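You operate a simulated robot arm through the tools that you are given. There is no shell and no other tool. Be economical: measure what you need, move in short steps, check, and stop when the job is done.

You are at the controls of a simulated robot arm. One attempt, no reset.

## Task
Stop the running pump with the red button and make it safe.
Fine: button in first, then shut the yellow lever and turn the air knob to 0; pull the button out last. Leave the cart's other valves, levers and pump controls as they are.

Only the result counts: the job must be done as asked and must still hold three seconds after the hand-in. Knocking over, shifting, dropping, spilling or breaking anything else fails it.

## Robot
A 7-joint arm with a two-finger parallel gripper on a trunk, on a base that drives. Base frame: it is fixed to the floor where the robot stands at the start and does not move with it; the origin is under the middle of the robot, x ahead of it, y to its left, z up; the surface under the hand at the start is at about z = 0.86. Lengths are in m, angles in degrees, forces in N, time in s.
With the tool pointing down near the work surface it reaches from about 0.1 to 0.6 m from the robot's upright axis, wherever it stands. Its first joint turns from -166.0 to 166.0 degrees. Places, roughly: black cart lever [1.1, -0.1, 0.6]; bleed valve [0.1, 1.2, 0.9]; blue cart lever [0.9, 0.5, 0.6]; cart logger switch [0.7, -0.4, 1]; cart stop button [0.4, 0, 0.5]; clamp handle [0.2, 0.5, 0.8]; gauge valve [0.3, 1.3, 0.9]; green cart lever [1, -0.3, 0.7]; hold knob [0.9, -0.3, 1]; hose valve [0.4, 1.3, 0.9]; pump valve [0.2, 1.2, 0.9]; red cart lever [0.9, 0.5, 0.3]; relief knob [0.7, -0.4, 0.7]; socket valve [0.2, 0.4, 0.8]; test valve [0.6, 1.4, 0.9]; vent valve [0.3, 0.3, 0.8]. Payload 1.57 kg.
The tool frame sits at the grasp point between the pads (the TCP): z along the fingers, y along the line on which they close. The tips reach 0.03 m beyond it. The gripper opens to 0.08 m. The fingers are 0.017 m wide and 0.012 m thick; the gripper's body (0.04 by 0.082 m) begins 0.08 m behind the TCP.
Orientation is that of the tool frame in the base frame, as a unit quaternion [x, y, z, w]. With the fingers straight down and closing along the base's y, the tool's x points along the base's -x, its y along +y and its z along -z.

## Interface
- The arm moves only by the tool servo_tool. Its argument "targets" is a list of rows, each a list of 3 entries, a list of its own where there are three numbers: the shift along the base's x, y, z in units of 25 mm (1.0 is 25 mm), then the turn, a rotation vector about the base's x, y, z in units of 8 degrees (1.0 is 8 degrees), then the opening in per cent of the stroke, from 0 (shut) to 100 (fully open). In form: [[[tx, ty, tz], [wx, wy, wz], gripper], ...]. A call has 1 to 12 rows; each row shifts and turns the commanded pose from where the row before left it. A call with a number of a shift or a turn outside -1 to 1 is refused whole. Each row takes 0.2 s and may step no farther than 0.05 m and 8.6 degrees from the row before; otherwise, or with a gripper value out of range, the whole call is refused. A pose out of reach is approached as far as the arm can. The call stops where the force on the tool passes 50 N (or 10 N more than at its start, if that is more) or the arm is blocked; 0.2 s more then pass. Each finger travels about 0.072 m/s and halts on what it meets, pressing with about 29 N; the grip force reading is that of the motor and also rises with nothing between the fingers. The clock runs only during rows and for 0.2 s after the last one: add rows that do not move to give the fingers time. The reply holds the time, the measured pose of the TCP, the force on the tool along the base axes, the opening and the grip force, in the units named above and with some noise, with the torque about the TCP (base axes, N m) and any sound that the robot's microphone picked up.
- Cameras (640 x 400 px; columns grow to the right, rows downward): "scene" is now at [0.2016, 0.0581, 1.4993]; the picture's right is [0.86, -0.51, 0.00], its down [-0.48, -0.80, -0.36] and it looks along [0.19, 0.31, -0.93] (base axes); focal length 262 px, centre (320, 200). "wrist" rides on the gripper at [0.072, -0.007, -0.122] in the tool frame; the picture's right is [0.09, 1.00, 0.00], its down [-0.84, 0.08, -0.54] and it looks along [-0.54, 0.05, 0.84] (tool axes); focal length 238 px, centre (320, 200). There is no depth. A picture from a camera that has moved, and an enlarged one, comes with that camera's place and axes in the base frame and with its lens. The place of the scene camera against the robot may be out by one fixed shift of up to 0.012 m in any direction.
- capture(camera): a new picture of that camera. The clock stands still meanwhile.
- slide_trunk(by): slides the trunk up (or, below 0, down) by that many m; the arm and the scene camera ride with it, the base frame stays. It gives what a move gives, with no picture.
- base_move(legs): drives the robot by 1 to 6 legs, each [ahead, left, turn to the left] in m, m and degrees, along the robot's own axes; the way and the turn of a leg run together, so that a leg with both is an arc; at most 1.5 m and 180 degrees a leg. The arm and the cameras ride along, it lands a little off, and it stops where it bumps. It gives what a move gives.
- aim_head(pan, tilt): turns the head with the scene camera to pan (to the left, within 86 degrees either way) and tilt (down, from -29 to 69), counted from straight ahead of the robot. It gives what a move gives.
- close_up(camera, box): a new picture of the part [left, top, right, bottom] of that camera's present view, enlarged. The clock stands still meanwhile.
- finish_job(): hands the job in; it is judged then, once.

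Work in short steps. Places have to be worked out from the pictures, the camera data and where the tool is seen: move nearer, look again, correct. Check each grasp and each placing, and mend what went wrong. You have 120 turns and 78 pictures in all, those below and enlarged ones among them. Open the gripper and draw the arm clear of the work before you hand the job in, unless the task says otherwise; then end with one line.

The tools are called after ">>>" by a JSON object that holds its "fn" and its "kwargs". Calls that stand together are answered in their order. servo_tool: Moves the arm, as the interface text tells. Its arguments: {"type":"object","properties":{"targets":{"type":"array"}},"required":["targets"]} The other tools are called the same way: slide_trunk (by) slides the trunk up or down; base_move (legs) drives the base; aim_head (pan, tilt) turns the head that bears the scene camera; capture (camera) takes a picture; close_up (camera, box) takes an enlarged picture of a part of a camera's view; finish_job () hands the job in.

At the start:

```text
t: 0.0
eef_pos: [0.3076, 0.1926, 0.9511]
orientation: [0.0, 1.0, 0.0, 0.001]
wrist_force: [-0.3, -0.6, -0.4]
torque: [0.01, -0.01, 0.05]
width: 0.0802
grip_force: 0.0
trunk travel left (down, up): [-0.762, 0.228]
robot x, y, heading: [-0.0039, -0.0005, 0.0]
head pan, tilt: [59.1, 68.8]
```

scene: 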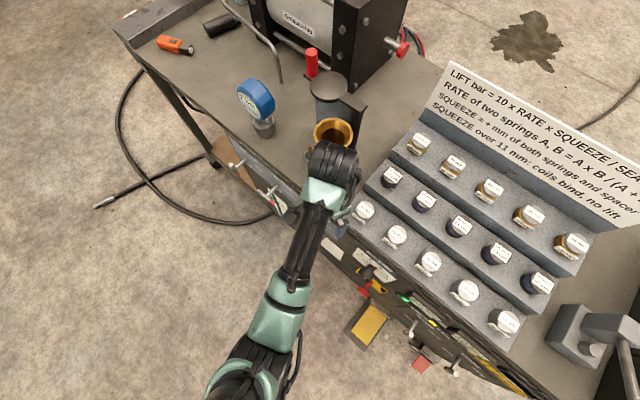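
wrist: 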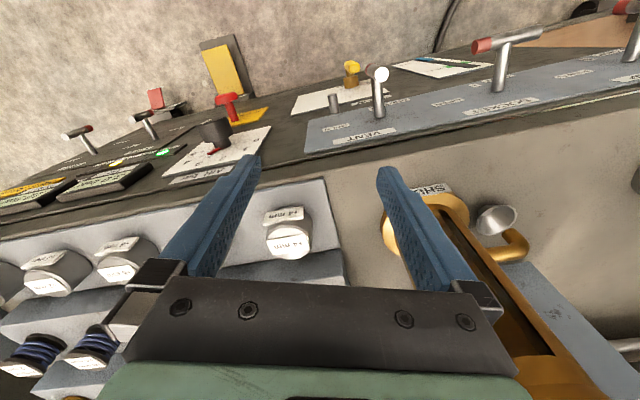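

I'll look at the panel more closely before moving anything.

>>> {"fn": "close_up", "kwargs": {"camera": "scene", "box": [300, 220, 480, 390]}}

>>> {"fn": "close_up", "kwargs": {"camera": "wrist", "box": [40, 30, 440, 200]}}

```text
2.35 times, centred on (390, 305) of scene
camera zoom: at [0.2016, 0.0581, 1.4993], right [0.86, -0.51, 0.0], down [-0.48, -0.8, -0.36], along [0.19, 0.31, -0.93], focal length 617 px, centre (155, -47)
```

zoom: 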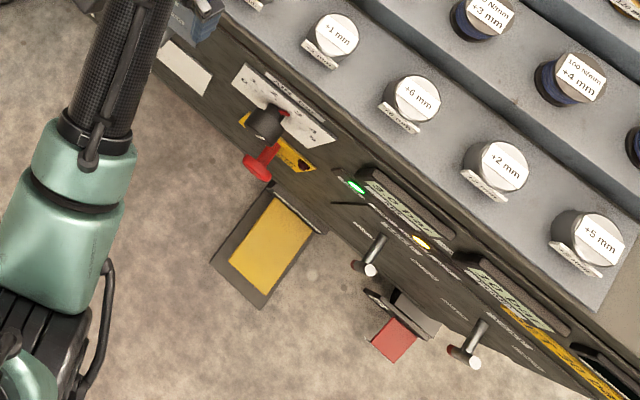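

```text
1.60 times, centred on (240, 115) of wrist
camera zoom: at [0.2357, 0.1854, 1.073], right [-0.09, 1.0, 0.0], down [0.84, 0.08, 0.54], along [0.54, 0.05, -0.84], focal length 381 px, centre (448, 336)
```

zoom: 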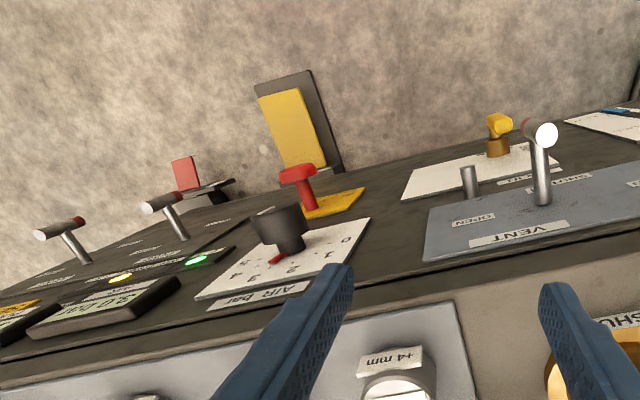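

The scene and wrist rays put the red mushroom button near [0.34, 0.01, 0.59], on the panel facing the robot. I'll raise the trunk, back the robot off a bit and look at the panel square on.

>>> {"fn": "slide_trunk", "kwargs": {"by": 0.15}}

>>> {"fn": "base_move", "kwargs": {"legs": [[-0.45, 0, 0]]}}

>>> {"fn": "aim_head", "kwargs": {"pan": 10, "tilt": 50}}

>>> {"fn": "capture", "kwargs": {"camera": "scene"}}

```text
t: 1.8
eef_pos: [0.3077, 0.1929, 1.1002]
orientation: [0.001, 1.0, -0.001, 0.0]
wrist_force: [0.3, -0.4, -1.0]
torque: [-0.01, -0.02, -0.02]
width: 0.0798
grip_force: 0.1
trunk travel left (down, up): [-0.912, 0.078]
robot x, y, heading: [-0.0007, 0.0018, 0.1]
head pan, tilt: [59.1, 68.8]
```

```text
t: 4.5
eef_pos: [-0.1419, 0.1937, 1.0998]
orientation: [-0.001, 1.0, -0.001, 0.0]
wrist_force: [0.6, 0.5, 1.1]
torque: [0.0, 0.01, -0.02]
width: 0.0801
grip_force: 0.0
trunk travel left (down, up): [-0.912, 0.078]
robot x, y, heading: [-0.4539, -0.0032, 0.1]
head pan, tilt: [59.1, 68.8]
```

```text
t: 5.6
eef_pos: [-0.1411, 0.1935, 1.0998]
orientation: [-0.001, 1.0, -0.001, 0.0]
wrist_force: [-0.8, -0.2, 0.2]
torque: [0.01, 0.02, -0.01]
width: 0.0799
grip_force: 0.1
trunk travel left (down, up): [-0.912, 0.078]
robot x, y, heading: [-0.4518, 0.0005, 0.4]
head pan, tilt: [10.0, 50.0]
```

```text
73 pictures are left
camera scene: at [-0.2005, 0.0236, 1.6713], right [0.18, -0.98, 0.0], down [-0.75, -0.14, -0.64], along [0.63, 0.11, -0.77], focal length 262 px, centre (320, 200)
```

scene: 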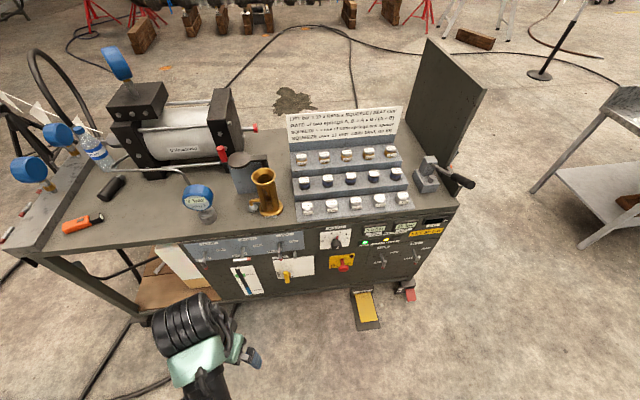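

The whole cart is in view now. I'll zoom in on the front panel.

>>> {"fn": "close_up", "kwargs": {"camera": "scene", "box": [180, 200, 460, 330]}}

>>> {"fn": "close_up", "kwargs": {"camera": "scene", "box": [260, 215, 370, 300]}}

```text
2.29 times, centred on (320, 265) of scene
camera zoom: at [-0.2005, 0.0236, 1.6713], right [0.18, -0.98, 0.0], down [-0.75, -0.14, -0.64], along [0.63, 0.11, -0.77], focal length 600 px, centre (320, 51)
```

zoom: 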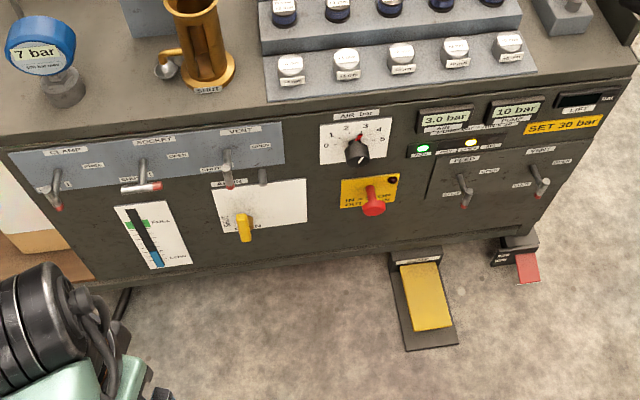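

```text
4.71 times, centred on (315, 258) of scene
camera zoom: at [-0.2005, 0.0236, 1.6713], right [0.18, -0.98, 0.0], down [-0.75, -0.14, -0.64], along [0.63, 0.11, -0.77], focal length 1235 px, centre (344, -71)
```

zoom: 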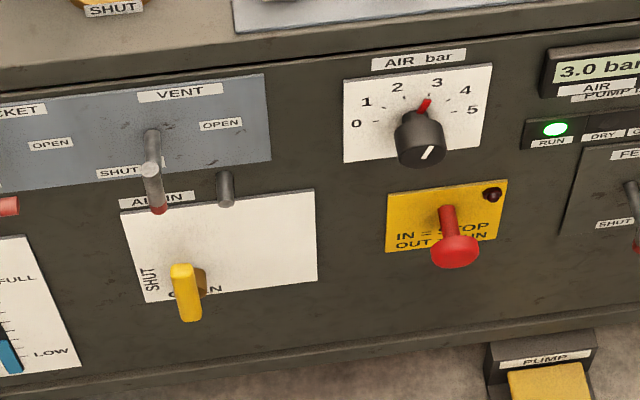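

The labels are readable: the button plate says IN = STOP / OUT = RUN, the yellow lever hangs at OPEN with SHUT to its left, and the air knob is at 3. I'll turn the tool to point ahead while moving it forward a little, then lower the trunk.

>>> {"fn": "servo_tool", "kwargs": {"targets": [[[0.5, 0, 0], [0, -1, 0], 60], [[0.5, 0, 0], [0, -1, 0], 20], [[0.5, 0, 0], [0, -1, 0], 0], [[0.5, 0, 0], [0, -1, 0], 0], [[0.5, 0, 0], [0, -1, 0], 0], [[0.5, 0, 0], [0, -1, 0], 0], [[0.5, 0, 0], [0, -1, 0], 0], [[0.5, 0, 0], [0, -1, 0], 0], [[0.5, 0, 0], [0, -1, 0], 0], [[0.5, 0, 0], [0, -1, 0], 0], [[0.5, 0, 0], [0, -1, 0], 0], [[0, 0, 0], [0, -0.25, 0], 0]]}}

>>> {"fn": "slide_trunk", "kwargs": {"by": -0.5}}

>>> {"fn": "aim_head", "kwargs": {"pan": 0, "tilt": 38}}

>>> {"fn": "capture", "kwargs": {"camera": "scene"}}

```text
t: 8.2
eef_pos: [-0.0041, 0.1931, 1.1004]
orientation: [-0.002, 0.707, 0.001, 0.708]
wrist_force: [0.1, -0.2, -0.9]
torque: [0.0, 0.0, 0.02]
width: 0.0
grip_force: 21.0
trunk travel left (down, up): [-0.912, 0.078]
robot x, y, heading: [-0.4491, -0.0028, -0.1]
head pan, tilt: [10.0, 50.0]
```

```text
refused: -0.5 is not a number from -0.4 to 0.4
```

```text
t: 9.0
eef_pos: [-0.0043, 0.1932, 1.099]
orientation: [-0.001, 0.707, -0.001, 0.707]
wrist_force: [-0.2, -0.2, 0.4]
torque: [-0.01, 0.01, 0.02]
width: 0.0
grip_force: 21.4
trunk travel left (down, up): [-0.912, 0.078]
robot x, y, heading: [-0.4473, 0.0028, 0.1]
head pan, tilt: [0.0, 38.0]
```

```text
70 pictures are left
camera scene: at [-0.1898, 0.0102, 1.6884], right [0.0, -1.0, 0.0], down [-0.62, 0.0, -0.79], along [0.79, 0.0, -0.62], focal length 262 px, centre (320, 200)
```

scene: 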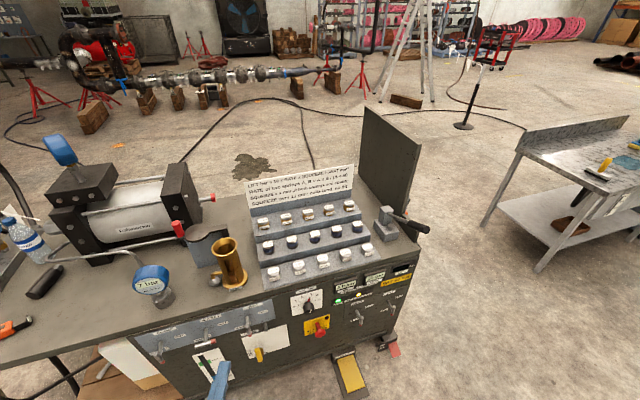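

The tool now points ahead. I'll lower the trunk 0.4 m to bring both the hand and the camera to panel height, then look again.

>>> {"fn": "slide_trunk", "kwargs": {"by": -0.4}}

>>> {"fn": "aim_head", "kwargs": {"pan": 0, "tilt": 40}}

>>> {"fn": "capture", "kwargs": {"camera": "scene"}}

>>> {"fn": "capture", "kwargs": {"camera": "wrist"}}

```text
t: 12.8
eef_pos: [-0.0049, 0.1931, 0.6997]
orientation: [-0.001, 0.707, -0.001, 0.707]
wrist_force: [-0.3, 0.5, 0.2]
torque: [-0.01, -0.01, -0.01]
width: 0.0
grip_force: 20.9
trunk travel left (down, up): [-0.512, 0.478]
robot x, y, heading: [-0.4513, 0.0001, 0.2]
head pan, tilt: [0.0, 38.0]
```

```text
t: 13.4
eef_pos: [-0.0039, 0.193, 0.6996]
orientation: [-0.001, 0.707, 0.0, 0.707]
wrist_force: [-0.1, 0.0, 0.5]
torque: [0.0, 0.04, 0.02]
width: 0.0
grip_force: 20.8
trunk travel left (down, up): [-0.512, 0.478]
robot x, y, heading: [-0.4473, -0.0004, 0.0]
head pan, tilt: [0.0, 40.0]
```

```text
69 pictures are left
camera scene: at [-0.1911, 0.0102, 1.2855], right [0.0, -1.0, 0.0], down [-0.64, 0.0, -0.77], along [0.77, 0.0, -0.64], focal length 262 px, centre (320, 200)
```

scene: 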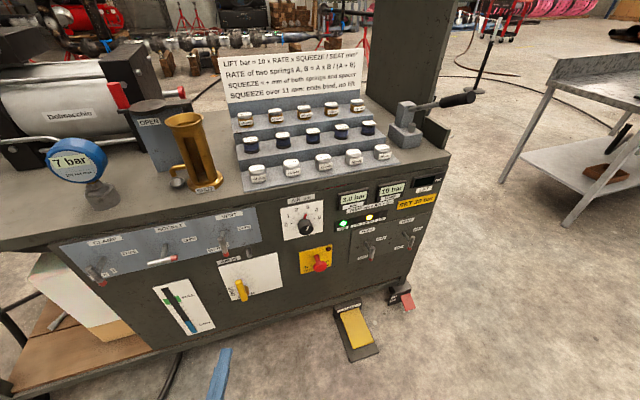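

```text
68 pictures are left
camera wrist: at [-0.1259, 0.1853, 0.6292], right [0.0, 1.0, -0.09], down [-0.54, 0.08, 0.84], along [0.84, 0.05, 0.54], focal length 238 px, centre (320, 200)
```

wrist: 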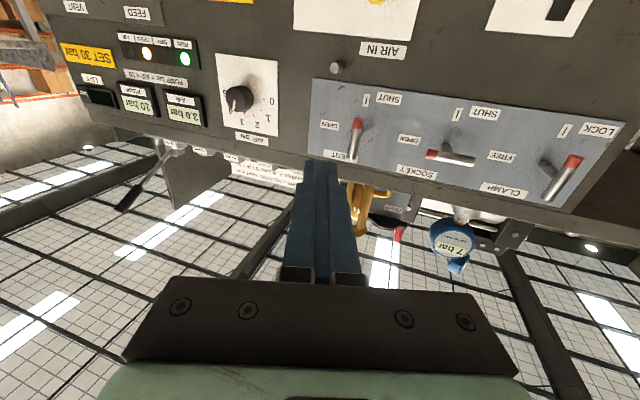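

Hand and camera both see the panel. I'll take an enlarged picture for accurate pixel positions.

>>> {"fn": "close_up", "kwargs": {"camera": "scene", "box": [210, 190, 350, 305]}}

```text
3.48 times, centred on (280, 248) of scene
camera zoom: at [-0.1911, 0.0102, 1.2855], right [0.0, -1.0, 0.0], down [-0.64, 0.0, -0.77], along [0.77, 0.0, -0.64], focal length 913 px, centre (459, 35)
```

zoom: 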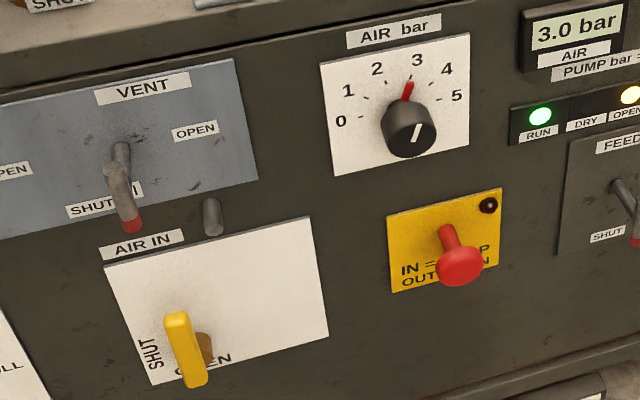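

Triangulating the two views puts the button head near [0.329, 0.008, 0.574] and the air knob near [0.334, 0.05, 0.742]. The yellow lever sits around y 0.24, and the panel is yawed about 19°, so its inward normal is about [0.946, 0.326, 0]. I'll drive 0.12 m closer, yaw the tool by 19°, and line up in front of the button.

>>> {"fn": "base_move", "kwargs": {"legs": [[0.12, 0, 0]]}}

>>> {"fn": "servo_tool", "kwargs": {"targets": [[[0, -0.9, -0.5], [0, 0, 0.8], 0], [[0, -0.9, -0.5], [0, 0, 0.8], 0], [[0, -0.9, -0.5], [0, 0, 0.775], 0], [[0, -0.9, -0.5], [0, 0, 0], 0], [[0, -0.9, -0.5], [0, 0, 0], 0], [[0, -0.9, -0.5], [0, 0, 0], 0], [[0, -0.9, -0.5], [0, 0, 0], 0], [[0, -0.9, -0.5], [0, 0, 0], 0], [[0, -0.9, -0.5], [0, 0, 0], 0], [[0, 0, -0.5], [0, 0, 0], 0]]}}

>>> {"fn": "close_up", "kwargs": {"camera": "scene", "box": [200, 200, 440, 350]}}

>>> {"fn": "capture", "kwargs": {"camera": "wrist"}}

```text
t: 14.7
eef_pos: [0.1156, 0.1935, 0.7015]
orientation: [0.0, 0.707, -0.002, 0.707]
wrist_force: [0.5, -0.6, 0.6]
torque: [0.0, -0.03, -0.04]
width: 0.0
grip_force: 21.0
trunk travel left (down, up): [-0.512, 0.478]
robot x, y, heading: [-0.3284, 0.0008, 0.2]
head pan, tilt: [0.0, 40.0]
```

```text
t: 16.9
eef_pos: [0.1154, -0.0093, 0.5883]
orientation: [-0.117, 0.697, 0.115, 0.698]
wrist_force: [-0.1, -0.3, -0.2]
torque: [-0.01, 0.04, -0.02]
width: 0.0
grip_force: 21.2
out of reach, approached as far as the arm can: row 10
trunk travel left (down, up): [-0.512, 0.478]
robot x, y, heading: [-0.3254, -0.0088, 0.1]
head pan, tilt: [0.0, 40.0]
```

```text
2.67 times, centred on (320, 275) of scene
camera zoom: at [-0.0711, 0.0104, 1.2855], right [0.0, -1.0, 0.0], down [-0.64, 0.0, -0.77], along [0.77, 0.0, -0.64], focal length 700 px, centre (320, 0)
```

zoom: 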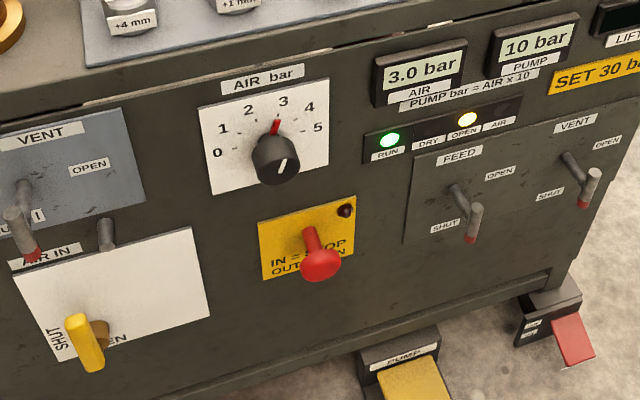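

```text
65 pictures are left
camera wrist: at [0.0033, -0.0571, 0.517], right [-0.32, 0.94, -0.1], down [-0.54, -0.1, 0.84], along [0.78, 0.32, 0.54], focal length 238 px, centre (320, 200)
```

wrist: 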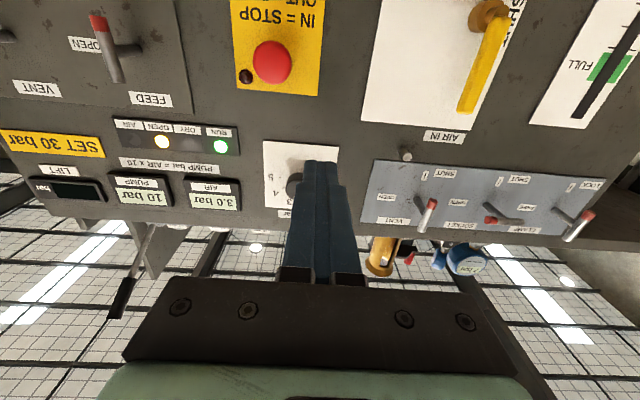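

The hand stops at z 0.588 because it is at the bottom of the arm's reach, so the trunk has to come down. The new wrist and scene rays agree better with each other. They put the button head near [0.352, 0.0, 0.540], panel yaw near 16.5° (normal [0.959, 0.284, 0]) and the panel plane at n·p ≈ 0.384. I'll lower the trunk 0.15 m and line up.

>>> {"fn": "slide_trunk", "kwargs": {"by": -0.15}}

>>> {"fn": "servo_tool", "kwargs": {"targets": [[[0, 0, 0.8], [0, 0, -0.3], 0], [[0, 0, 0.8], [0, 0, 0], 0], [[0.5, 0, 0.8], [0, 0, 0], 0], [[0.9, -0.1, 0.8], [0, 0, 0], 0], [[0.9, -0.1, 0.9], [0, 0, 0], 0], [[0.9, -0.2, 0], [0, 0, 0], 0], [[0.9, -0.2, 0], [0, 0, 0], 0]]}}

>>> {"fn": "capture", "kwargs": {"camera": "scene"}}

>>> {"fn": "capture", "kwargs": {"camera": "wrist"}}

```text
t: 18.6
eef_pos: [0.1157, -0.0085, 0.4377]
orientation: [-0.117, 0.697, 0.115, 0.698]
wrist_force: [0.1, 0.3, 0.5]
torque: [-0.02, -0.01, 0.0]
width: 0.0
grip_force: 21.6
trunk travel left (down, up): [-0.362, 0.628]
robot x, y, heading: [-0.3276, 0.0006, 0.2]
head pan, tilt: [0.0, 40.0]
```

```text
t: 20.2
eef_pos: [0.2171, -0.0245, 0.54]
orientation: [-0.104, 0.7, 0.101, 0.699]
wrist_force: [-0.1, 0.3, -0.3]
torque: [-0.01, 0.0, -0.01]
width: 0.0002
grip_force: 21.8
trunk travel left (down, up): [-0.362, 0.628]
robot x, y, heading: [-0.3295, -0.0018, 0.2]
head pan, tilt: [0.0, 40.0]
```

```text
64 pictures are left
camera scene: at [-0.0708, 0.0104, 1.1354], right [0.0, -1.0, 0.0], down [-0.64, 0.0, -0.77], along [0.77, 0.0, -0.64], focal length 262 px, centre (320, 200)
```

scene: 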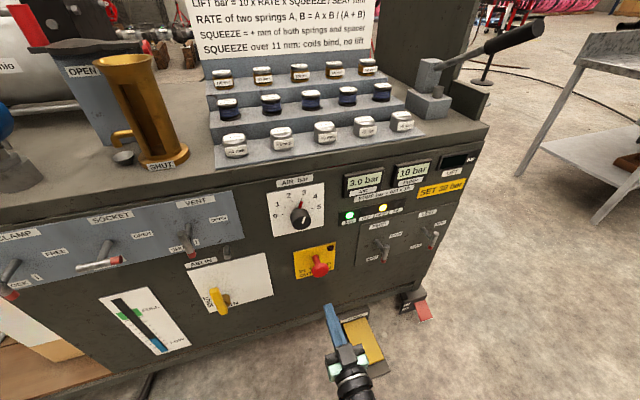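

```text
63 pictures are left
camera wrist: at [0.1038, -0.0669, 0.4694], right [-0.28, 0.95, -0.1], down [-0.54, -0.08, 0.84], along [0.79, 0.29, 0.54], focal length 238 px, centre (320, 200)
```

wrist: 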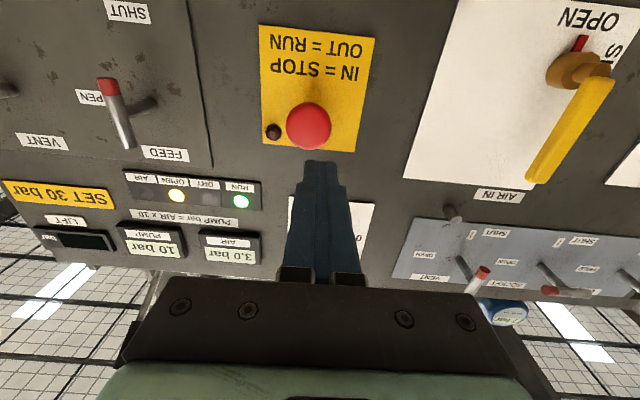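

The tool tip shows about where I computed it, so the wrist camera can be trusted. From both views the button is about [0.36, 0.005, 0.544], roughly 9 mm right of the current line. I'll shift and advance 85 mm, which leaves about 30 mm short, then check.

>>> {"fn": "servo_tool", "kwargs": {"targets": [[[0.84, 0.155, 0.03], [0, 0, 0], 0], [[0.84, 0.155, 0.03], [0, 0, 0], 0], [[0.84, 0.155, 0.03], [0, 0, 0], 0], [[0.84, 0.155, 0.03], [0, 0, 0], 0]]}}

>>> {"fn": "close_up", "kwargs": {"camera": "scene", "box": [240, 220, 400, 320]}}

>>> {"fn": "capture", "kwargs": {"camera": "wrist"}}

```text
t: 21.2
eef_pos: [0.3019, -0.0087, 0.5439]
orientation: [-0.103, 0.7, 0.101, 0.7]
wrist_force: [0.7, -1.1, 0.2]
torque: [0.01, 0.02, -0.02]
width: 0.0001
grip_force: 21.3
trunk travel left (down, up): [-0.362, 0.628]
robot x, y, heading: [-0.3323, 0.0018, 0.3]
head pan, tilt: [0.0, 40.0]
```

```text
4.00 times, centred on (320, 270) of scene
camera zoom: at [-0.0708, 0.0104, 1.1355], right [0.0, -1.0, 0.0], down [-0.64, 0.0, -0.77], along [0.77, 0.0, -0.64], focal length 1050 px, centre (320, -80)
```

zoom: 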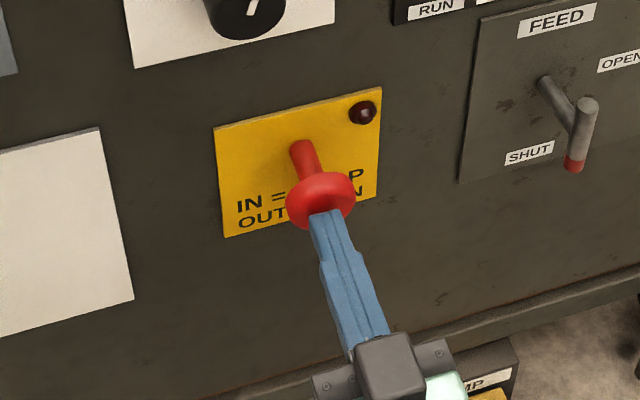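

```text
61 pictures are left
camera wrist: at [0.1874, -0.0518, 0.4732], right [-0.28, 0.95, -0.09], down [-0.54, -0.08, 0.84], along [0.79, 0.29, 0.54], focal length 238 px, centre (320, 200)
```

wrist: 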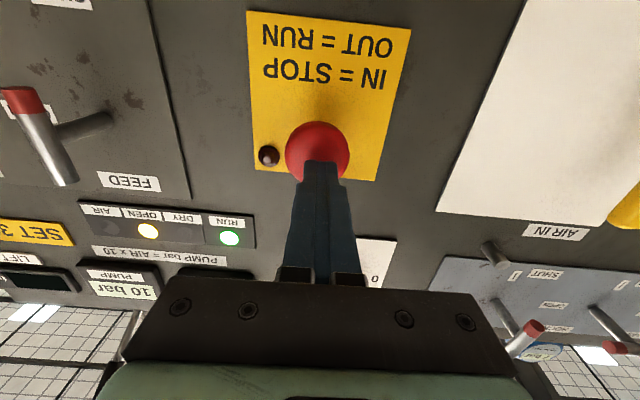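

The tip is centred on the red head and just short of it. I'll push in along the panel normal in small rows.

>>> {"fn": "servo_tool", "kwargs": {"targets": [[[0.2, 0.058, 0], [0, 0, 0], 0], [[0.2, 0.058, 0], [0, 0, 0], 0], [[0.2, 0.058, 0], [0, 0, 0], 0], [[0.2, 0.058, 0], [0, 0, 0], 0], [[0.2, 0.058, 0], [0, 0, 0], 0], [[0.2, 0.058, 0], [0, 0, 0], 0]]}}

>>> {"fn": "close_up", "kwargs": {"camera": "scene", "box": [240, 180, 430, 310]}}

```text
t: 22.6
eef_pos: [0.3066, -0.0077, 0.5438]
orientation: [-0.103, 0.7, 0.101, 0.7]
wrist_force: [-1.1, 0.5, 0.1]
torque: [-0.05, -0.03, 0.01]
width: 0.0003
grip_force: 21.2
out of reach, approached as far as the arm can: row 2, 3, 4, 5, 6
trunk travel left (down, up): [-0.362, 0.628]
robot x, y, heading: [-0.329, 0.0019, 0.4]
head pan, tilt: [0.0, 40.0]
```

```text
3.08 times, centred on (335, 245) of scene
camera zoom: at [-0.0709, 0.0103, 1.1355], right [0.0, -1.0, 0.0], down [-0.64, 0.0, -0.77], along [0.77, 0.0, -0.64], focal length 807 px, centre (274, 62)
```

zoom: 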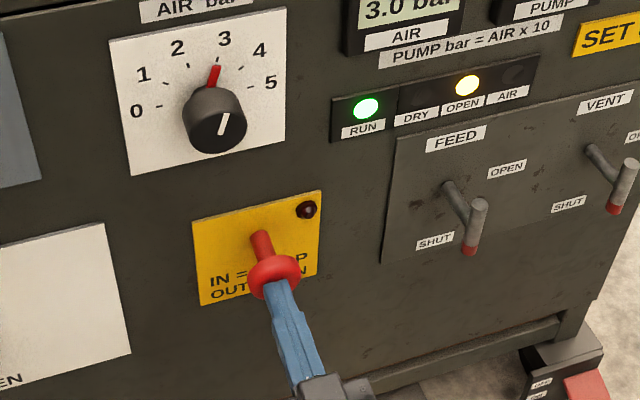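

Advance is limited by reach (0.636 m from the axis), not by contact. I'll back the hand off, drive the base 0.15 m closer and realign.

>>> {"fn": "servo_tool", "kwargs": {"targets": [[[-0.95, -0.28, 0], [0, 0, 0], 0], [[-0.95, -0.28, 0], [0, 0, 0], 0], [[-0.95, -0.28, 0], [0, 0, 0], 0], [[-0.95, -0.28, 0], [0, 0, 0], 0], [[-0.95, -0.28, 0], [0, 0, 0], 0], [[-0.95, -0.28, 0], [0, 0, 0], 0], [[-0.95, -0.28, 0], [0, 0, 0], 0]]}}

>>> {"fn": "base_move", "kwargs": {"legs": [[0.15, 0, 0]]}}

>>> {"fn": "capture", "kwargs": {"camera": "scene"}}

>>> {"fn": "capture", "kwargs": {"camera": "wrist"}}

```text
t: 24.2
eef_pos: [0.1408, -0.0581, 0.5433]
orientation: [-0.103, 0.699, 0.101, 0.7]
wrist_force: [0.4, -0.7, -0.1]
torque: [0.01, -0.03, -0.01]
width: 0.0
grip_force: 20.9
trunk travel left (down, up): [-0.362, 0.628]
robot x, y, heading: [-0.3291, 0.0, -0.0]
head pan, tilt: [0.0, 40.0]
```

```text
t: 25.6
eef_pos: [0.2909, -0.0576, 0.5425]
orientation: [-0.104, 0.7, 0.1, 0.7]
wrist_force: [-0.2, 0.3, -0.1]
torque: [0.0, -0.01, -0.01]
width: 0.0001
grip_force: 21.8
trunk travel left (down, up): [-0.362, 0.628]
robot x, y, heading: [-0.1788, 0.0023, 0.3]
head pan, tilt: [0.0, 40.0]
```

```text
59 pictures are left
camera scene: at [0.0801, 0.0107, 1.1354], right [0.0, -1.0, 0.0], down [-0.64, 0.0, -0.77], along [0.77, 0.0, -0.64], focal length 262 px, centre (320, 200)
```

scene: 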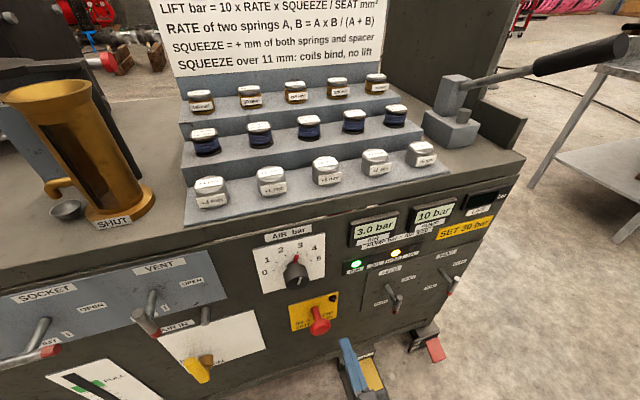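

```text
58 pictures are left
camera wrist: at [0.1763, -0.099, 0.4722], right [-0.28, 0.95, -0.1], down [-0.54, -0.08, 0.84], along [0.79, 0.29, 0.54], focal length 238 px, centre (320, 200)
```

wrist: 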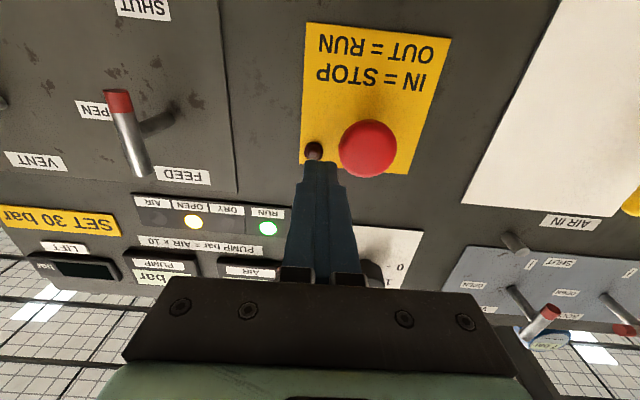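

The base landed well. I'll step the tip back onto the button line and push along the normal.

>>> {"fn": "servo_tool", "kwargs": {"targets": [[[0.1, 0.95, 0.02], [0, 0, 0], 0], [[0.1, 0.95, 0.02], [0, 0, 0], 0], [[0.2, 0.058, 0], [0, 0, 0], 0], [[0.2, 0.058, 0], [0, 0, 0], 0], [[0.2, 0.058, 0], [0, 0, 0], 0], [[0.2, 0.058, 0], [0, 0, 0], 0], [[0.2, 0.058, 0], [0, 0, 0], 0]]}}

>>> {"fn": "close_up", "kwargs": {"camera": "scene", "box": [240, 220, 430, 350]}}

```text
t: 27.2
eef_pos: [0.3201, -0.0023, 0.5431]
orientation: [-0.103, 0.7, 0.1, 0.7]
wrist_force: [-10.1, -2.8, 2.5]
torque: [-0.01, -0.06, 0.03]
width: 0.0
grip_force: 21.2
trunk travel left (down, up): [-0.362, 0.628]
robot x, y, heading: [-0.1772, 0.002, 0.2]
head pan, tilt: [0.0, 40.0]
```

```text
3.08 times, centred on (335, 285) of scene
camera zoom: at [0.0792, 0.0105, 1.1357], right [0.0, -1.0, 0.0], down [-0.64, 0.0, -0.77], along [0.77, 0.0, -0.64], focal length 807 px, centre (274, -62)
```

zoom: 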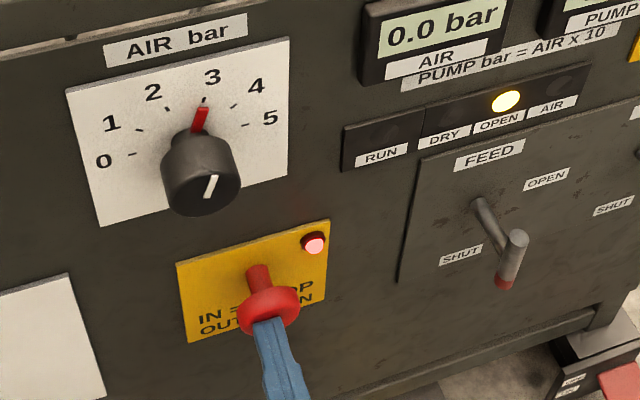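

Contact at 10 N: RUN is dark, the stop lamp is lit and AIR reads 0.0 bar. I'll push a bit more so it latches, then back off and see whether it stays in.

>>> {"fn": "servo_tool", "kwargs": {"targets": [[[0.1, 0.029, 0], [0, 0, 0], 0], [[0.1, 0.029, 0], [0, 0, 0], 0], [[0.1, 0.029, 0], [0, 0, 0], 0], [[0.1, 0.029, 0], [0, 0, 0], 0]]}}

>>> {"fn": "servo_tool", "kwargs": {"targets": [[[-0.5, -0.15, 0], [0, 0, 0], 0], [[-0.5, -0.15, 0], [0, 0, 0], 0], [[-0.9, -0.26, 0], [0, 0, 0], 0], [[0, 0, 0], [0, 0, 0], 0]]}}

>>> {"fn": "close_up", "kwargs": {"camera": "scene", "box": [240, 220, 430, 350]}}

```text
t: 27.8
eef_pos: [0.3217, -0.0022, 0.5438]
orientation: [-0.104, 0.699, 0.1, 0.7]
wrist_force: [-27.3, -7.6, 9.2]
torque: [0.1, -0.27, 0.11]
width: 0.0
grip_force: 21.5
trunk travel left (down, up): [-0.362, 0.628]
robot x, y, heading: [-0.1788, 0.0001, 0.1]
head pan, tilt: [0.0, 40.0]
stopped in row 2: the force on the tool passed its limit at 55 N (the readings are from after the stop); the commanded pose is now the measured one
```

```text
t: 28.8
eef_pos: [0.2747, -0.0151, 0.543]
orientation: [-0.104, 0.701, 0.1, 0.699]
wrist_force: [0.4, 0.2, 1.0]
torque: [-0.02, 0.02, 0.03]
width: 0.0
grip_force: 20.8
trunk travel left (down, up): [-0.362, 0.628]
robot x, y, heading: [-0.1772, -0.0003, 0.1]
head pan, tilt: [0.0, 40.0]
```

```text
3.08 times, centred on (335, 285) of scene
camera zoom: at [0.0792, 0.0103, 1.1355], right [0.0, -1.0, 0.0], down [-0.64, 0.0, -0.77], along [0.77, 0.0, -0.64], focal length 807 px, centre (274, -62)
```

zoom: 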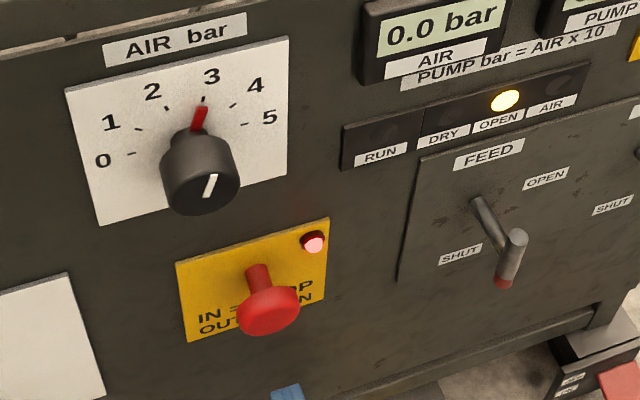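

The button is latched in and the red lamp stays lit. Next is the yellow lever; I'll look at it closely from both cameras.

>>> {"fn": "close_up", "kwargs": {"camera": "scene", "box": [120, 300, 280, 400]}}

>>> {"fn": "servo_tool", "kwargs": {"targets": [[[-0.95, 0.3, -0.3], [0, 0, 0], 0], [[-0.95, 0.7, -0.3], [0, 0, 0], 0], [[-0.7, 0.9, -0.3], [0, 0, 0], 0], [[-0.26, 0.95, -0.3], [0, 0, 0], 0], [[-0.26, 0.95, 0], [0, 0, 0], 0], [[-0.26, 0.95, 0], [0, 0, 0], 40], [[-0.26, 0.95, 0], [0, 0, 0], 70], [[0, 0, 0], [0, 0, 0], 70]]}}

>>> {"fn": "capture", "kwargs": {"camera": "wrist"}}

```text
4.00 times, centred on (200, 350) of scene
camera zoom: at [0.0792, 0.0103, 1.1355], right [0.0, -1.0, 0.0], down [-0.64, 0.0, -0.77], along [0.77, 0.0, -0.64], focal length 1050 px, centre (800, -400)
```

zoom: 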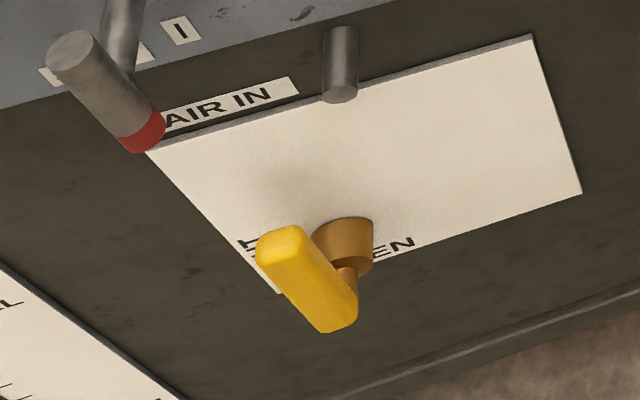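

```text
t: 30.6
eef_pos: [0.1841, 0.1288, 0.512]
orientation: [-0.104, 0.701, 0.101, 0.699]
wrist_force: [-0.4, -0.3, 0.2]
torque: [-0.03, 0.01, 0.01]
width: 0.0561
grip_force: 0.0
trunk travel left (down, up): [-0.362, 0.628]
robot x, y, heading: [-0.1798, 0.0001, 0.3]
head pan, tilt: [0.0, 40.0]
```

```text
54 pictures are left
camera wrist: at [0.0685, 0.0858, 0.4415], right [-0.28, 0.95, -0.1], down [-0.54, -0.08, 0.84], along [0.79, 0.29, 0.54], focal length 238 px, centre (320, 200)
```

wrist: 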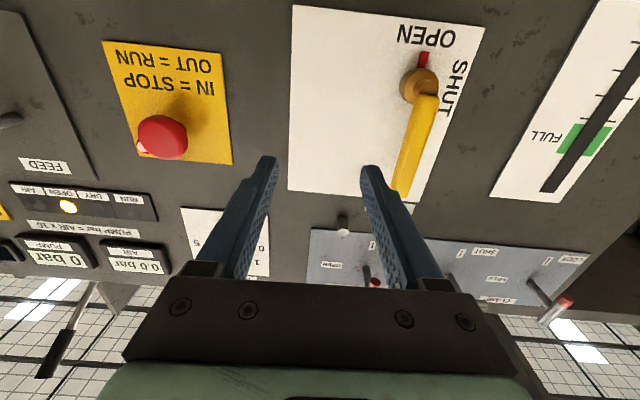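

The lever is clear now. Its red pointer points down to OPEN and the yellow handle stands straight up from its pivot, with SHUT to the left of the hub. Shutting it is a quarter turn clockwise, so the handle goes from up to right. The bar runs from about z 0.475 to 0.575, centred near [0.27, 0.26]. I'll close the fingers and go to the left of the bar, staying in front of it.

>>> {"fn": "servo_tool", "kwargs": {"targets": [[[-0.253, 0.852, 0.22], [0, 0, 0], 30], [[-0.253, 0.852, 0.22], [0, 0, 0], 0], [[-0.253, 0.852, 0.22], [0, 0, 0], 0], [[-0.253, 0.852, 0.22], [0, 0, 0], 0], [[-0.253, 0.852, 0.22], [0, 0, 0], 0], [[-0.253, 0.852, 0.22], [0, 0, 0], 0]]}}

>>> {"fn": "capture", "kwargs": {"camera": "wrist"}}

>>> {"fn": "aim_head", "kwargs": {"pan": 45, "tilt": 55}}

>>> {"fn": "capture", "kwargs": {"camera": "scene"}}

```text
t: 32.0
eef_pos: [0.1458, 0.2561, 0.546]
orientation: [-0.104, 0.7, 0.101, 0.699]
wrist_force: [0.2, 0.0, -0.1]
torque: [-0.01, 0.02, -0.01]
width: 0.0
grip_force: 21.2
trunk travel left (down, up): [-0.362, 0.628]
robot x, y, heading: [-0.1754, 0.001, 0.1]
head pan, tilt: [0.0, 40.0]
```

```text
53 pictures are left
camera wrist: at [0.0306, 0.2134, 0.4751], right [-0.28, 0.95, -0.1], down [-0.54, -0.08, 0.84], along [0.79, 0.29, 0.54], focal length 238 px, centre (320, 200)
```

wrist: 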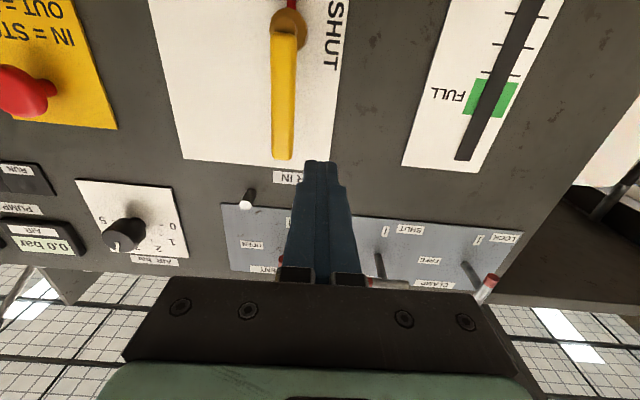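

```text
t: 33.1
eef_pos: [0.1452, 0.2558, 0.5458]
orientation: [-0.104, 0.701, 0.101, 0.699]
wrist_force: [0.4, -0.2, 1.2]
torque: [-0.01, 0.02, 0.0]
width: 0.0
grip_force: 20.9
trunk travel left (down, up): [-0.362, 0.628]
robot x, y, heading: [-0.1798, 0.0008, -0.1]
head pan, tilt: [45.0, 55.0]
```

```text
52 pictures are left
camera scene: at [0.0452, 0.0613, 1.1148], right [0.71, -0.71, 0.0], down [-0.58, -0.58, -0.57], along [0.41, 0.41, -0.82], focal length 262 px, centre (320, 200)
```

scene: 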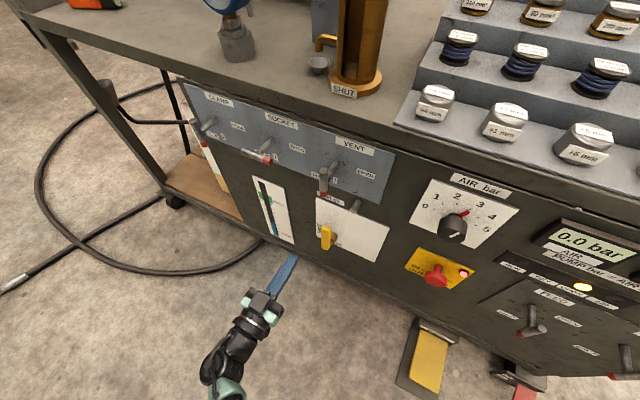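

Both pictures show the closed tip to the left of the bar with about 16 mm clear. I'll advance 112 mm beside it and check before sweeping.

>>> {"fn": "servo_tool", "kwargs": {"targets": [[[0.86, 0.254, 0], [0, 0, 0], 0], [[0.86, 0.254, 0], [0, 0, 0], 0], [[0.86, 0.254, 0], [0, 0, 0], 0], [[0.86, 0.254, 0], [0, 0, 0], 0], [[0.86, 0.254, 0], [0, 0, 0], 0]]}}

>>> {"fn": "capture", "kwargs": {"camera": "wrist"}}

>>> {"fn": "close_up", "kwargs": {"camera": "scene", "box": [240, 180, 400, 300]}}

```text
t: 34.3
eef_pos: [0.2548, 0.2874, 0.5449]
orientation: [-0.103, 0.701, 0.1, 0.699]
wrist_force: [0.6, 0.3, -0.1]
torque: [-0.02, -0.01, -0.01]
width: 0.0
grip_force: 21.2
trunk travel left (down, up): [-0.362, 0.628]
robot x, y, heading: [-0.1805, 0.001, 0.1]
head pan, tilt: [45.0, 55.0]
```

```text
51 pictures are left
camera wrist: at [0.1391, 0.2444, 0.4748], right [-0.28, 0.95, -0.1], down [-0.54, -0.08, 0.84], along [0.79, 0.29, 0.54], focal length 238 px, centre (320, 200)
```

wrist: 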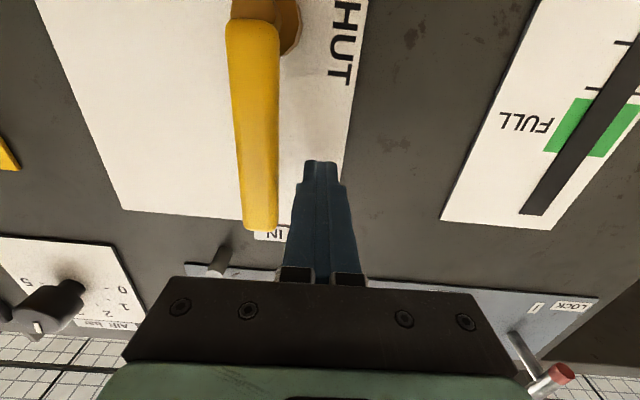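

```text
3.33 times, centred on (320, 240) of scene
camera zoom: at [0.0452, 0.0613, 1.1148], right [0.71, -0.71, 0.0], down [-0.58, -0.58, -0.57], along [0.41, 0.41, -0.82], focal length 875 px, centre (320, 67)
```

zoom: 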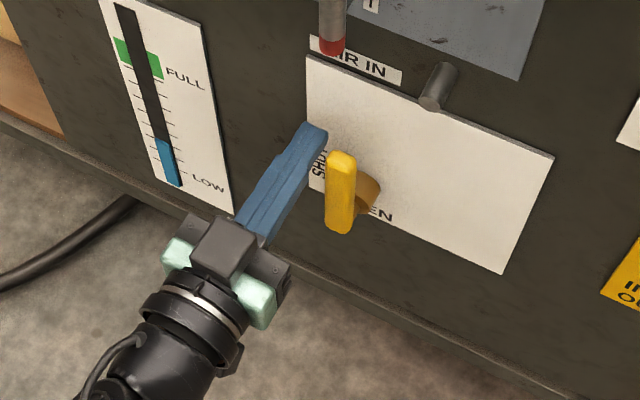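

The tip is beside the bar and deep enough. I'll sweep it along a clockwise arc about the pivot, about 60° first.

>>> {"fn": "servo_tool", "kwargs": {"targets": [[[0.18, -0.61, -0.08], [0, 0, 0], 0], [[0.23, -0.77, 0], [0, 0, 0], 0], [[0.23, -0.77, -0.12], [0, 0, 0], 0], [[0.2, -0.69, -0.32], [0, 0, 0], 0], [[0.19, -0.65, -0.48], [0, 0, 0], 0]]}}

>>> {"fn": "capture", "kwargs": {"camera": "wrist"}}

>>> {"fn": "close_up", "kwargs": {"camera": "scene", "box": [240, 180, 400, 300]}}

```text
t: 35.5
eef_pos: [0.2787, 0.1992, 0.5193]
orientation: [-0.103, 0.701, 0.1, 0.699]
wrist_force: [-0.4, 0.6, -0.4]
torque: [0.02, -0.01, 0.01]
width: 0.0
grip_force: 21.5
trunk travel left (down, up): [-0.362, 0.628]
robot x, y, heading: [-0.1789, 0.0002, 0.2]
head pan, tilt: [45.0, 55.0]
```

```text
49 pictures are left
camera wrist: at [0.1641, 0.1569, 0.4496], right [-0.28, 0.95, -0.1], down [-0.54, -0.08, 0.84], along [0.79, 0.29, 0.54], focal length 238 px, centre (320, 200)
```

wrist: 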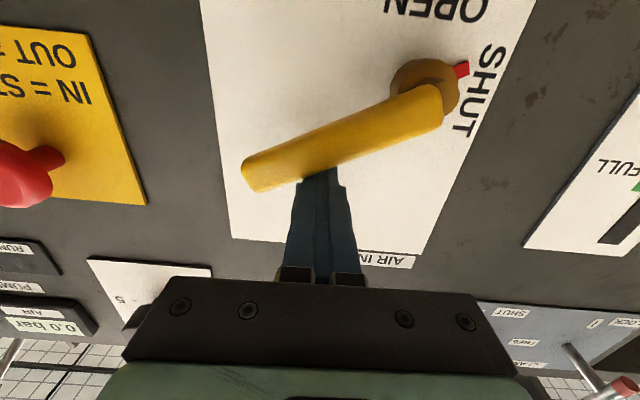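

```text
3.33 times, centred on (320, 240) of scene
camera zoom: at [0.0452, 0.0612, 1.1148], right [0.71, -0.71, 0.0], down [-0.58, -0.58, -0.57], along [0.41, 0.41, -0.82], focal length 875 px, centre (320, 67)
```

zoom: 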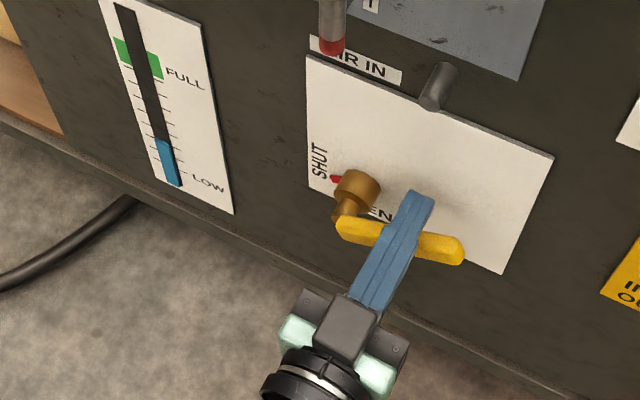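

The lever has swung about 70° and follows smoothly. I'll finish the arc and press gently down to find its end stop.

>>> {"fn": "servo_tool", "kwargs": {"targets": [[[0.14, -0.46, -0.68], [0, 0, 0], 0], [[0.09, -0.31, -0.6], [0, 0, 0], 0], [[0.01, -0.04, -0.3], [0, 0, 0], 0], [[0, 0, -0.2], [0, 0, 0], 0]]}}

>>> {"fn": "capture", "kwargs": {"camera": "wrist"}}

```text
t: 36.5
eef_pos: [0.2871, 0.1806, 0.4843]
orientation: [-0.1, 0.694, 0.101, 0.706]
wrist_force: [-12.7, -6.9, 33.0]
torque: [-0.05, 0.3, 0.27]
width: 0.0001
grip_force: 20.8
trunk travel left (down, up): [-0.362, 0.628]
robot x, y, heading: [-0.1774, 0.0002, 0.1]
head pan, tilt: [45.0, 55.0]
```

```text
47 pictures are left
camera wrist: at [0.1727, 0.1389, 0.4107], right [-0.28, 0.96, -0.09], down [-0.56, -0.08, 0.83], along [0.78, 0.28, 0.55], focal length 238 px, centre (320, 200)
```

wrist: 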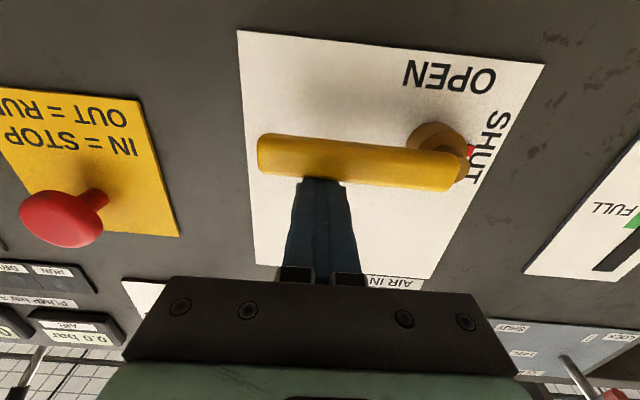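

The lever has reached its end stop (33 N upward) with the pointer at SHUT. I'll lift off, retreat and check.

>>> {"fn": "servo_tool", "kwargs": {"targets": [[[0, 0, 0.6], [0, 0, 0], 0], [[0, 0, 0.6], [0, 0, 0], 0], [[-0.9, -0.27, 0], [0, 0, 0], 0], [[-0.9, -0.27, 0], [0, 0, 0], 0], [[-0.9, -0.27, 0.3], [0, 0, 0], 0], [[-0.5, -0.15, 0.5], [0, 0, 0], 0]]}}

>>> {"fn": "close_up", "kwargs": {"camera": "scene", "box": [240, 150, 480, 300]}}

>>> {"fn": "capture", "kwargs": {"camera": "wrist"}}

```text
t: 37.9
eef_pos: [0.2054, 0.1559, 0.5257]
orientation: [-0.103, 0.701, 0.101, 0.699]
wrist_force: [-0.4, 0.0, -0.2]
torque: [-0.01, -0.03, 0.0]
width: 0.0
grip_force: 21.7
trunk travel left (down, up): [-0.362, 0.628]
robot x, y, heading: [-0.1766, 0.0021, 0.1]
head pan, tilt: [45.0, 55.0]
```

```text
2.67 times, centred on (360, 225) of scene
camera zoom: at [0.0451, 0.0613, 1.1148], right [0.71, -0.71, 0.0], down [-0.58, -0.58, -0.57], along [0.41, 0.41, -0.82], focal length 700 px, centre (213, 133)
```

zoom: 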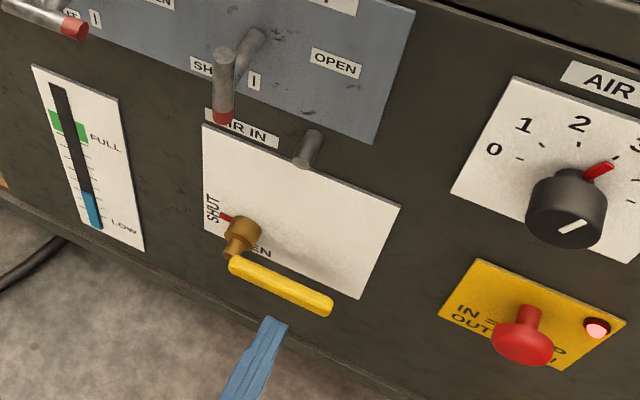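

```text
45 pictures are left
camera wrist: at [0.0903, 0.1128, 0.4552], right [-0.28, 0.95, -0.1], down [-0.54, -0.08, 0.84], along [0.79, 0.29, 0.54], focal length 238 px, centre (320, 200)
```

wrist: 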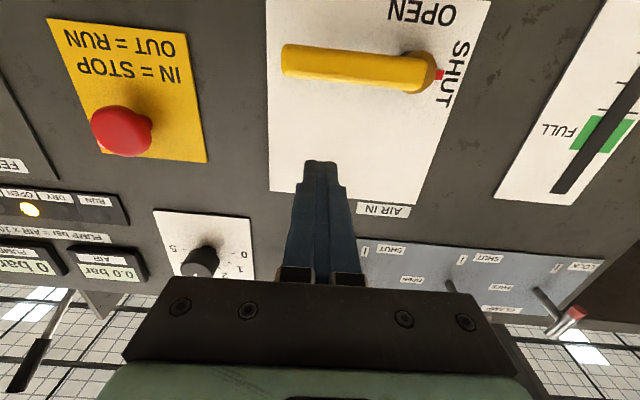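

The lever is fully shut with its pointer on SHUT. The dial works out at 36° per step, with 0 at 9 o'clock and 5 at 3 o'clock, so 3 to 0 is 108° counter-clockwise from the front. The knob is near [0.346, 0.041, 0.728], so I'll go in front of it, open, pre-rolled 54° clockwise.

>>> {"fn": "servo_tool", "kwargs": {"targets": [[[0.29, -0.61, 0.897], [0.719, 0.213, 0], 0], [[0.29, -0.61, 0.897], [0.719, 0.213, 0], 0], [[0.29, -0.61, 0.897], [0.719, 0.213, 0], 0], [[0.29, -0.61, 0.897], [0.719, 0.213, 0], 30], [[0.29, -0.61, 0.897], [0.719, 0.213, 0], 60], [[0.29, -0.61, 0.897], [0.719, 0.213, 0], 90], [[0.29, -0.61, 0.897], [0.719, 0.213, 0], 90], [[0.29, -0.61, 0.897], [0.719, 0.213, 0], 90], [[0.29, -0.61, 0.897], [0.719, 0.213, 0], 90]]}}

>>> {"fn": "aim_head", "kwargs": {"pan": 0, "tilt": 50}}

>>> {"fn": "capture", "kwargs": {"camera": "wrist"}}

>>> {"fn": "capture", "kwargs": {"camera": "scene"}}

```text
t: 39.9
eef_pos: [0.2694, 0.0179, 0.728]
orientation: [0.224, 0.67, 0.41, 0.578]
wrist_force: [-0.4, 0.1, 0.0]
torque: [0.03, -0.02, 0.04]
width: 0.072
grip_force: 0.0
trunk travel left (down, up): [-0.362, 0.628]
robot x, y, heading: [-0.1782, 0.0023, -0.0]
head pan, tilt: [45.0, 55.0]
```

```text
t: 41.0
eef_pos: [0.27, 0.0192, 0.7278]
orientation: [0.225, 0.671, 0.407, 0.577]
wrist_force: [1.7, -1.2, 1.0]
torque: [-0.03, 0.0, 0.01]
width: 0.0719
grip_force: 0.1
trunk travel left (down, up): [-0.362, 0.628]
robot x, y, heading: [-0.1797, -0.0003, 0.4]
head pan, tilt: [0.0, 50.0]
```

```text
44 pictures are left
camera wrist: at [0.1375, 0.0347, 0.6805], right [-0.19, 0.64, 0.75], down [-0.34, -0.76, 0.56], along [0.92, -0.15, 0.36], focal length 238 px, centre (320, 200)
```

wrist: 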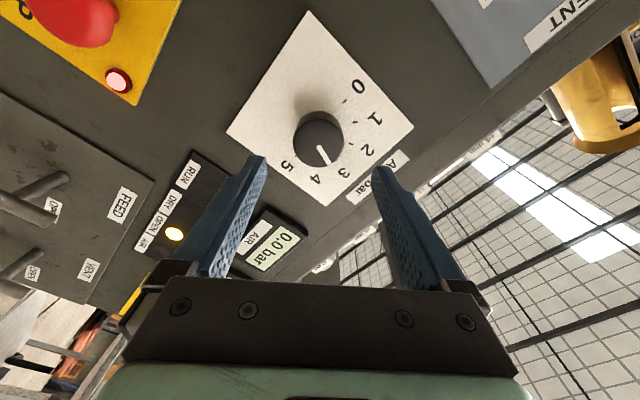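

```text
43 pictures are left
camera scene: at [0.0712, 0.0104, 1.1213], right [0.0, -1.0, 0.0], down [-0.77, 0.0, -0.64], along [0.64, 0.0, -0.77], focal length 262 px, centre (320, 200)
```

scene: 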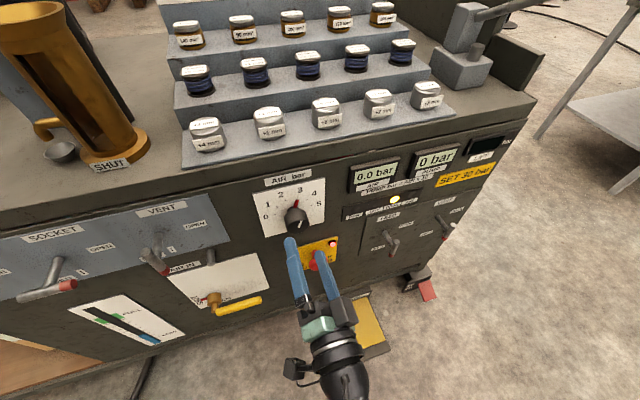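

The tool axis is within 3 mm of the knob axis, and the pointer is clear of the fingers' closing line. I'll advance 73 mm over the knob, still open.

>>> {"fn": "servo_tool", "kwargs": {"targets": [[[0.714, 0.18, 0.03], [0, 0, 0], 90], [[0.714, 0.18, 0.03], [0, 0, 0], 90], [[0.714, 0.18, 0.03], [0, 0, 0], 90], [[0.714, 0.18, 0.03], [0, 0, 0], 90]]}}

>>> {"fn": "capture", "kwargs": {"camera": "wrist"}}

>>> {"fn": "close_up", "kwargs": {"camera": "scene", "box": [230, 150, 390, 270]}}

```text
t: 42.0
eef_pos: [0.342, 0.0352, 0.7299]
orientation: [0.224, 0.671, 0.408, 0.577]
wrist_force: [0.3, 0.6, -0.6]
torque: [-0.01, -0.01, -0.03]
width: 0.0721
grip_force: 0.2
trunk travel left (down, up): [-0.362, 0.628]
robot x, y, heading: [-0.1782, -0.0004, 0.3]
head pan, tilt: [0.0, 50.0]
```

```text
42 pictures are left
camera wrist: at [0.209, 0.052, 0.6832], right [-0.19, 0.64, 0.75], down [-0.34, -0.76, 0.56], along [0.92, -0.15, 0.36], focal length 238 px, centre (320, 200)
```

wrist: 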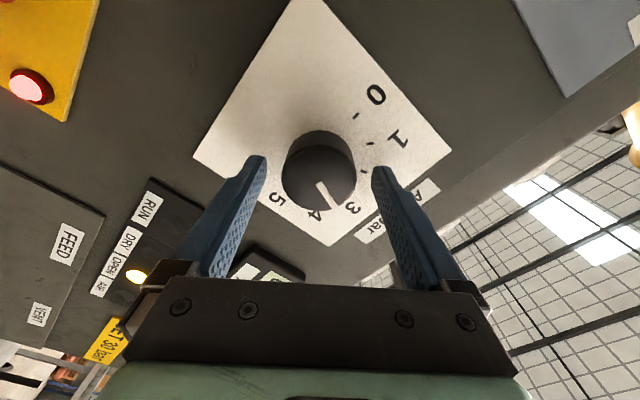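

```text
3.33 times, centred on (310, 210) of scene
camera zoom: at [0.0713, 0.0104, 1.1213], right [0.0, -1.0, 0.0], down [-0.77, 0.0, -0.64], along [0.64, 0.0, -0.77], focal length 875 px, centre (353, 167)
```

zoom: 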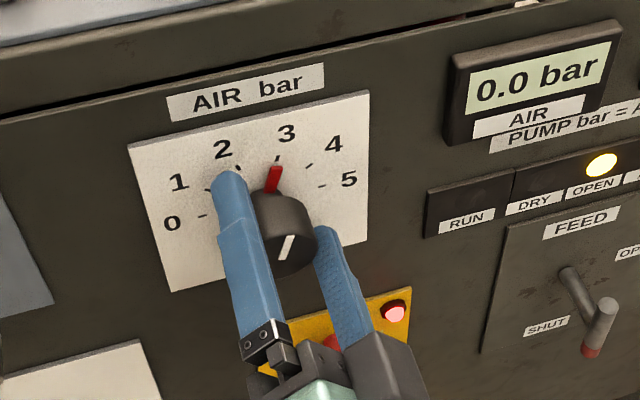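

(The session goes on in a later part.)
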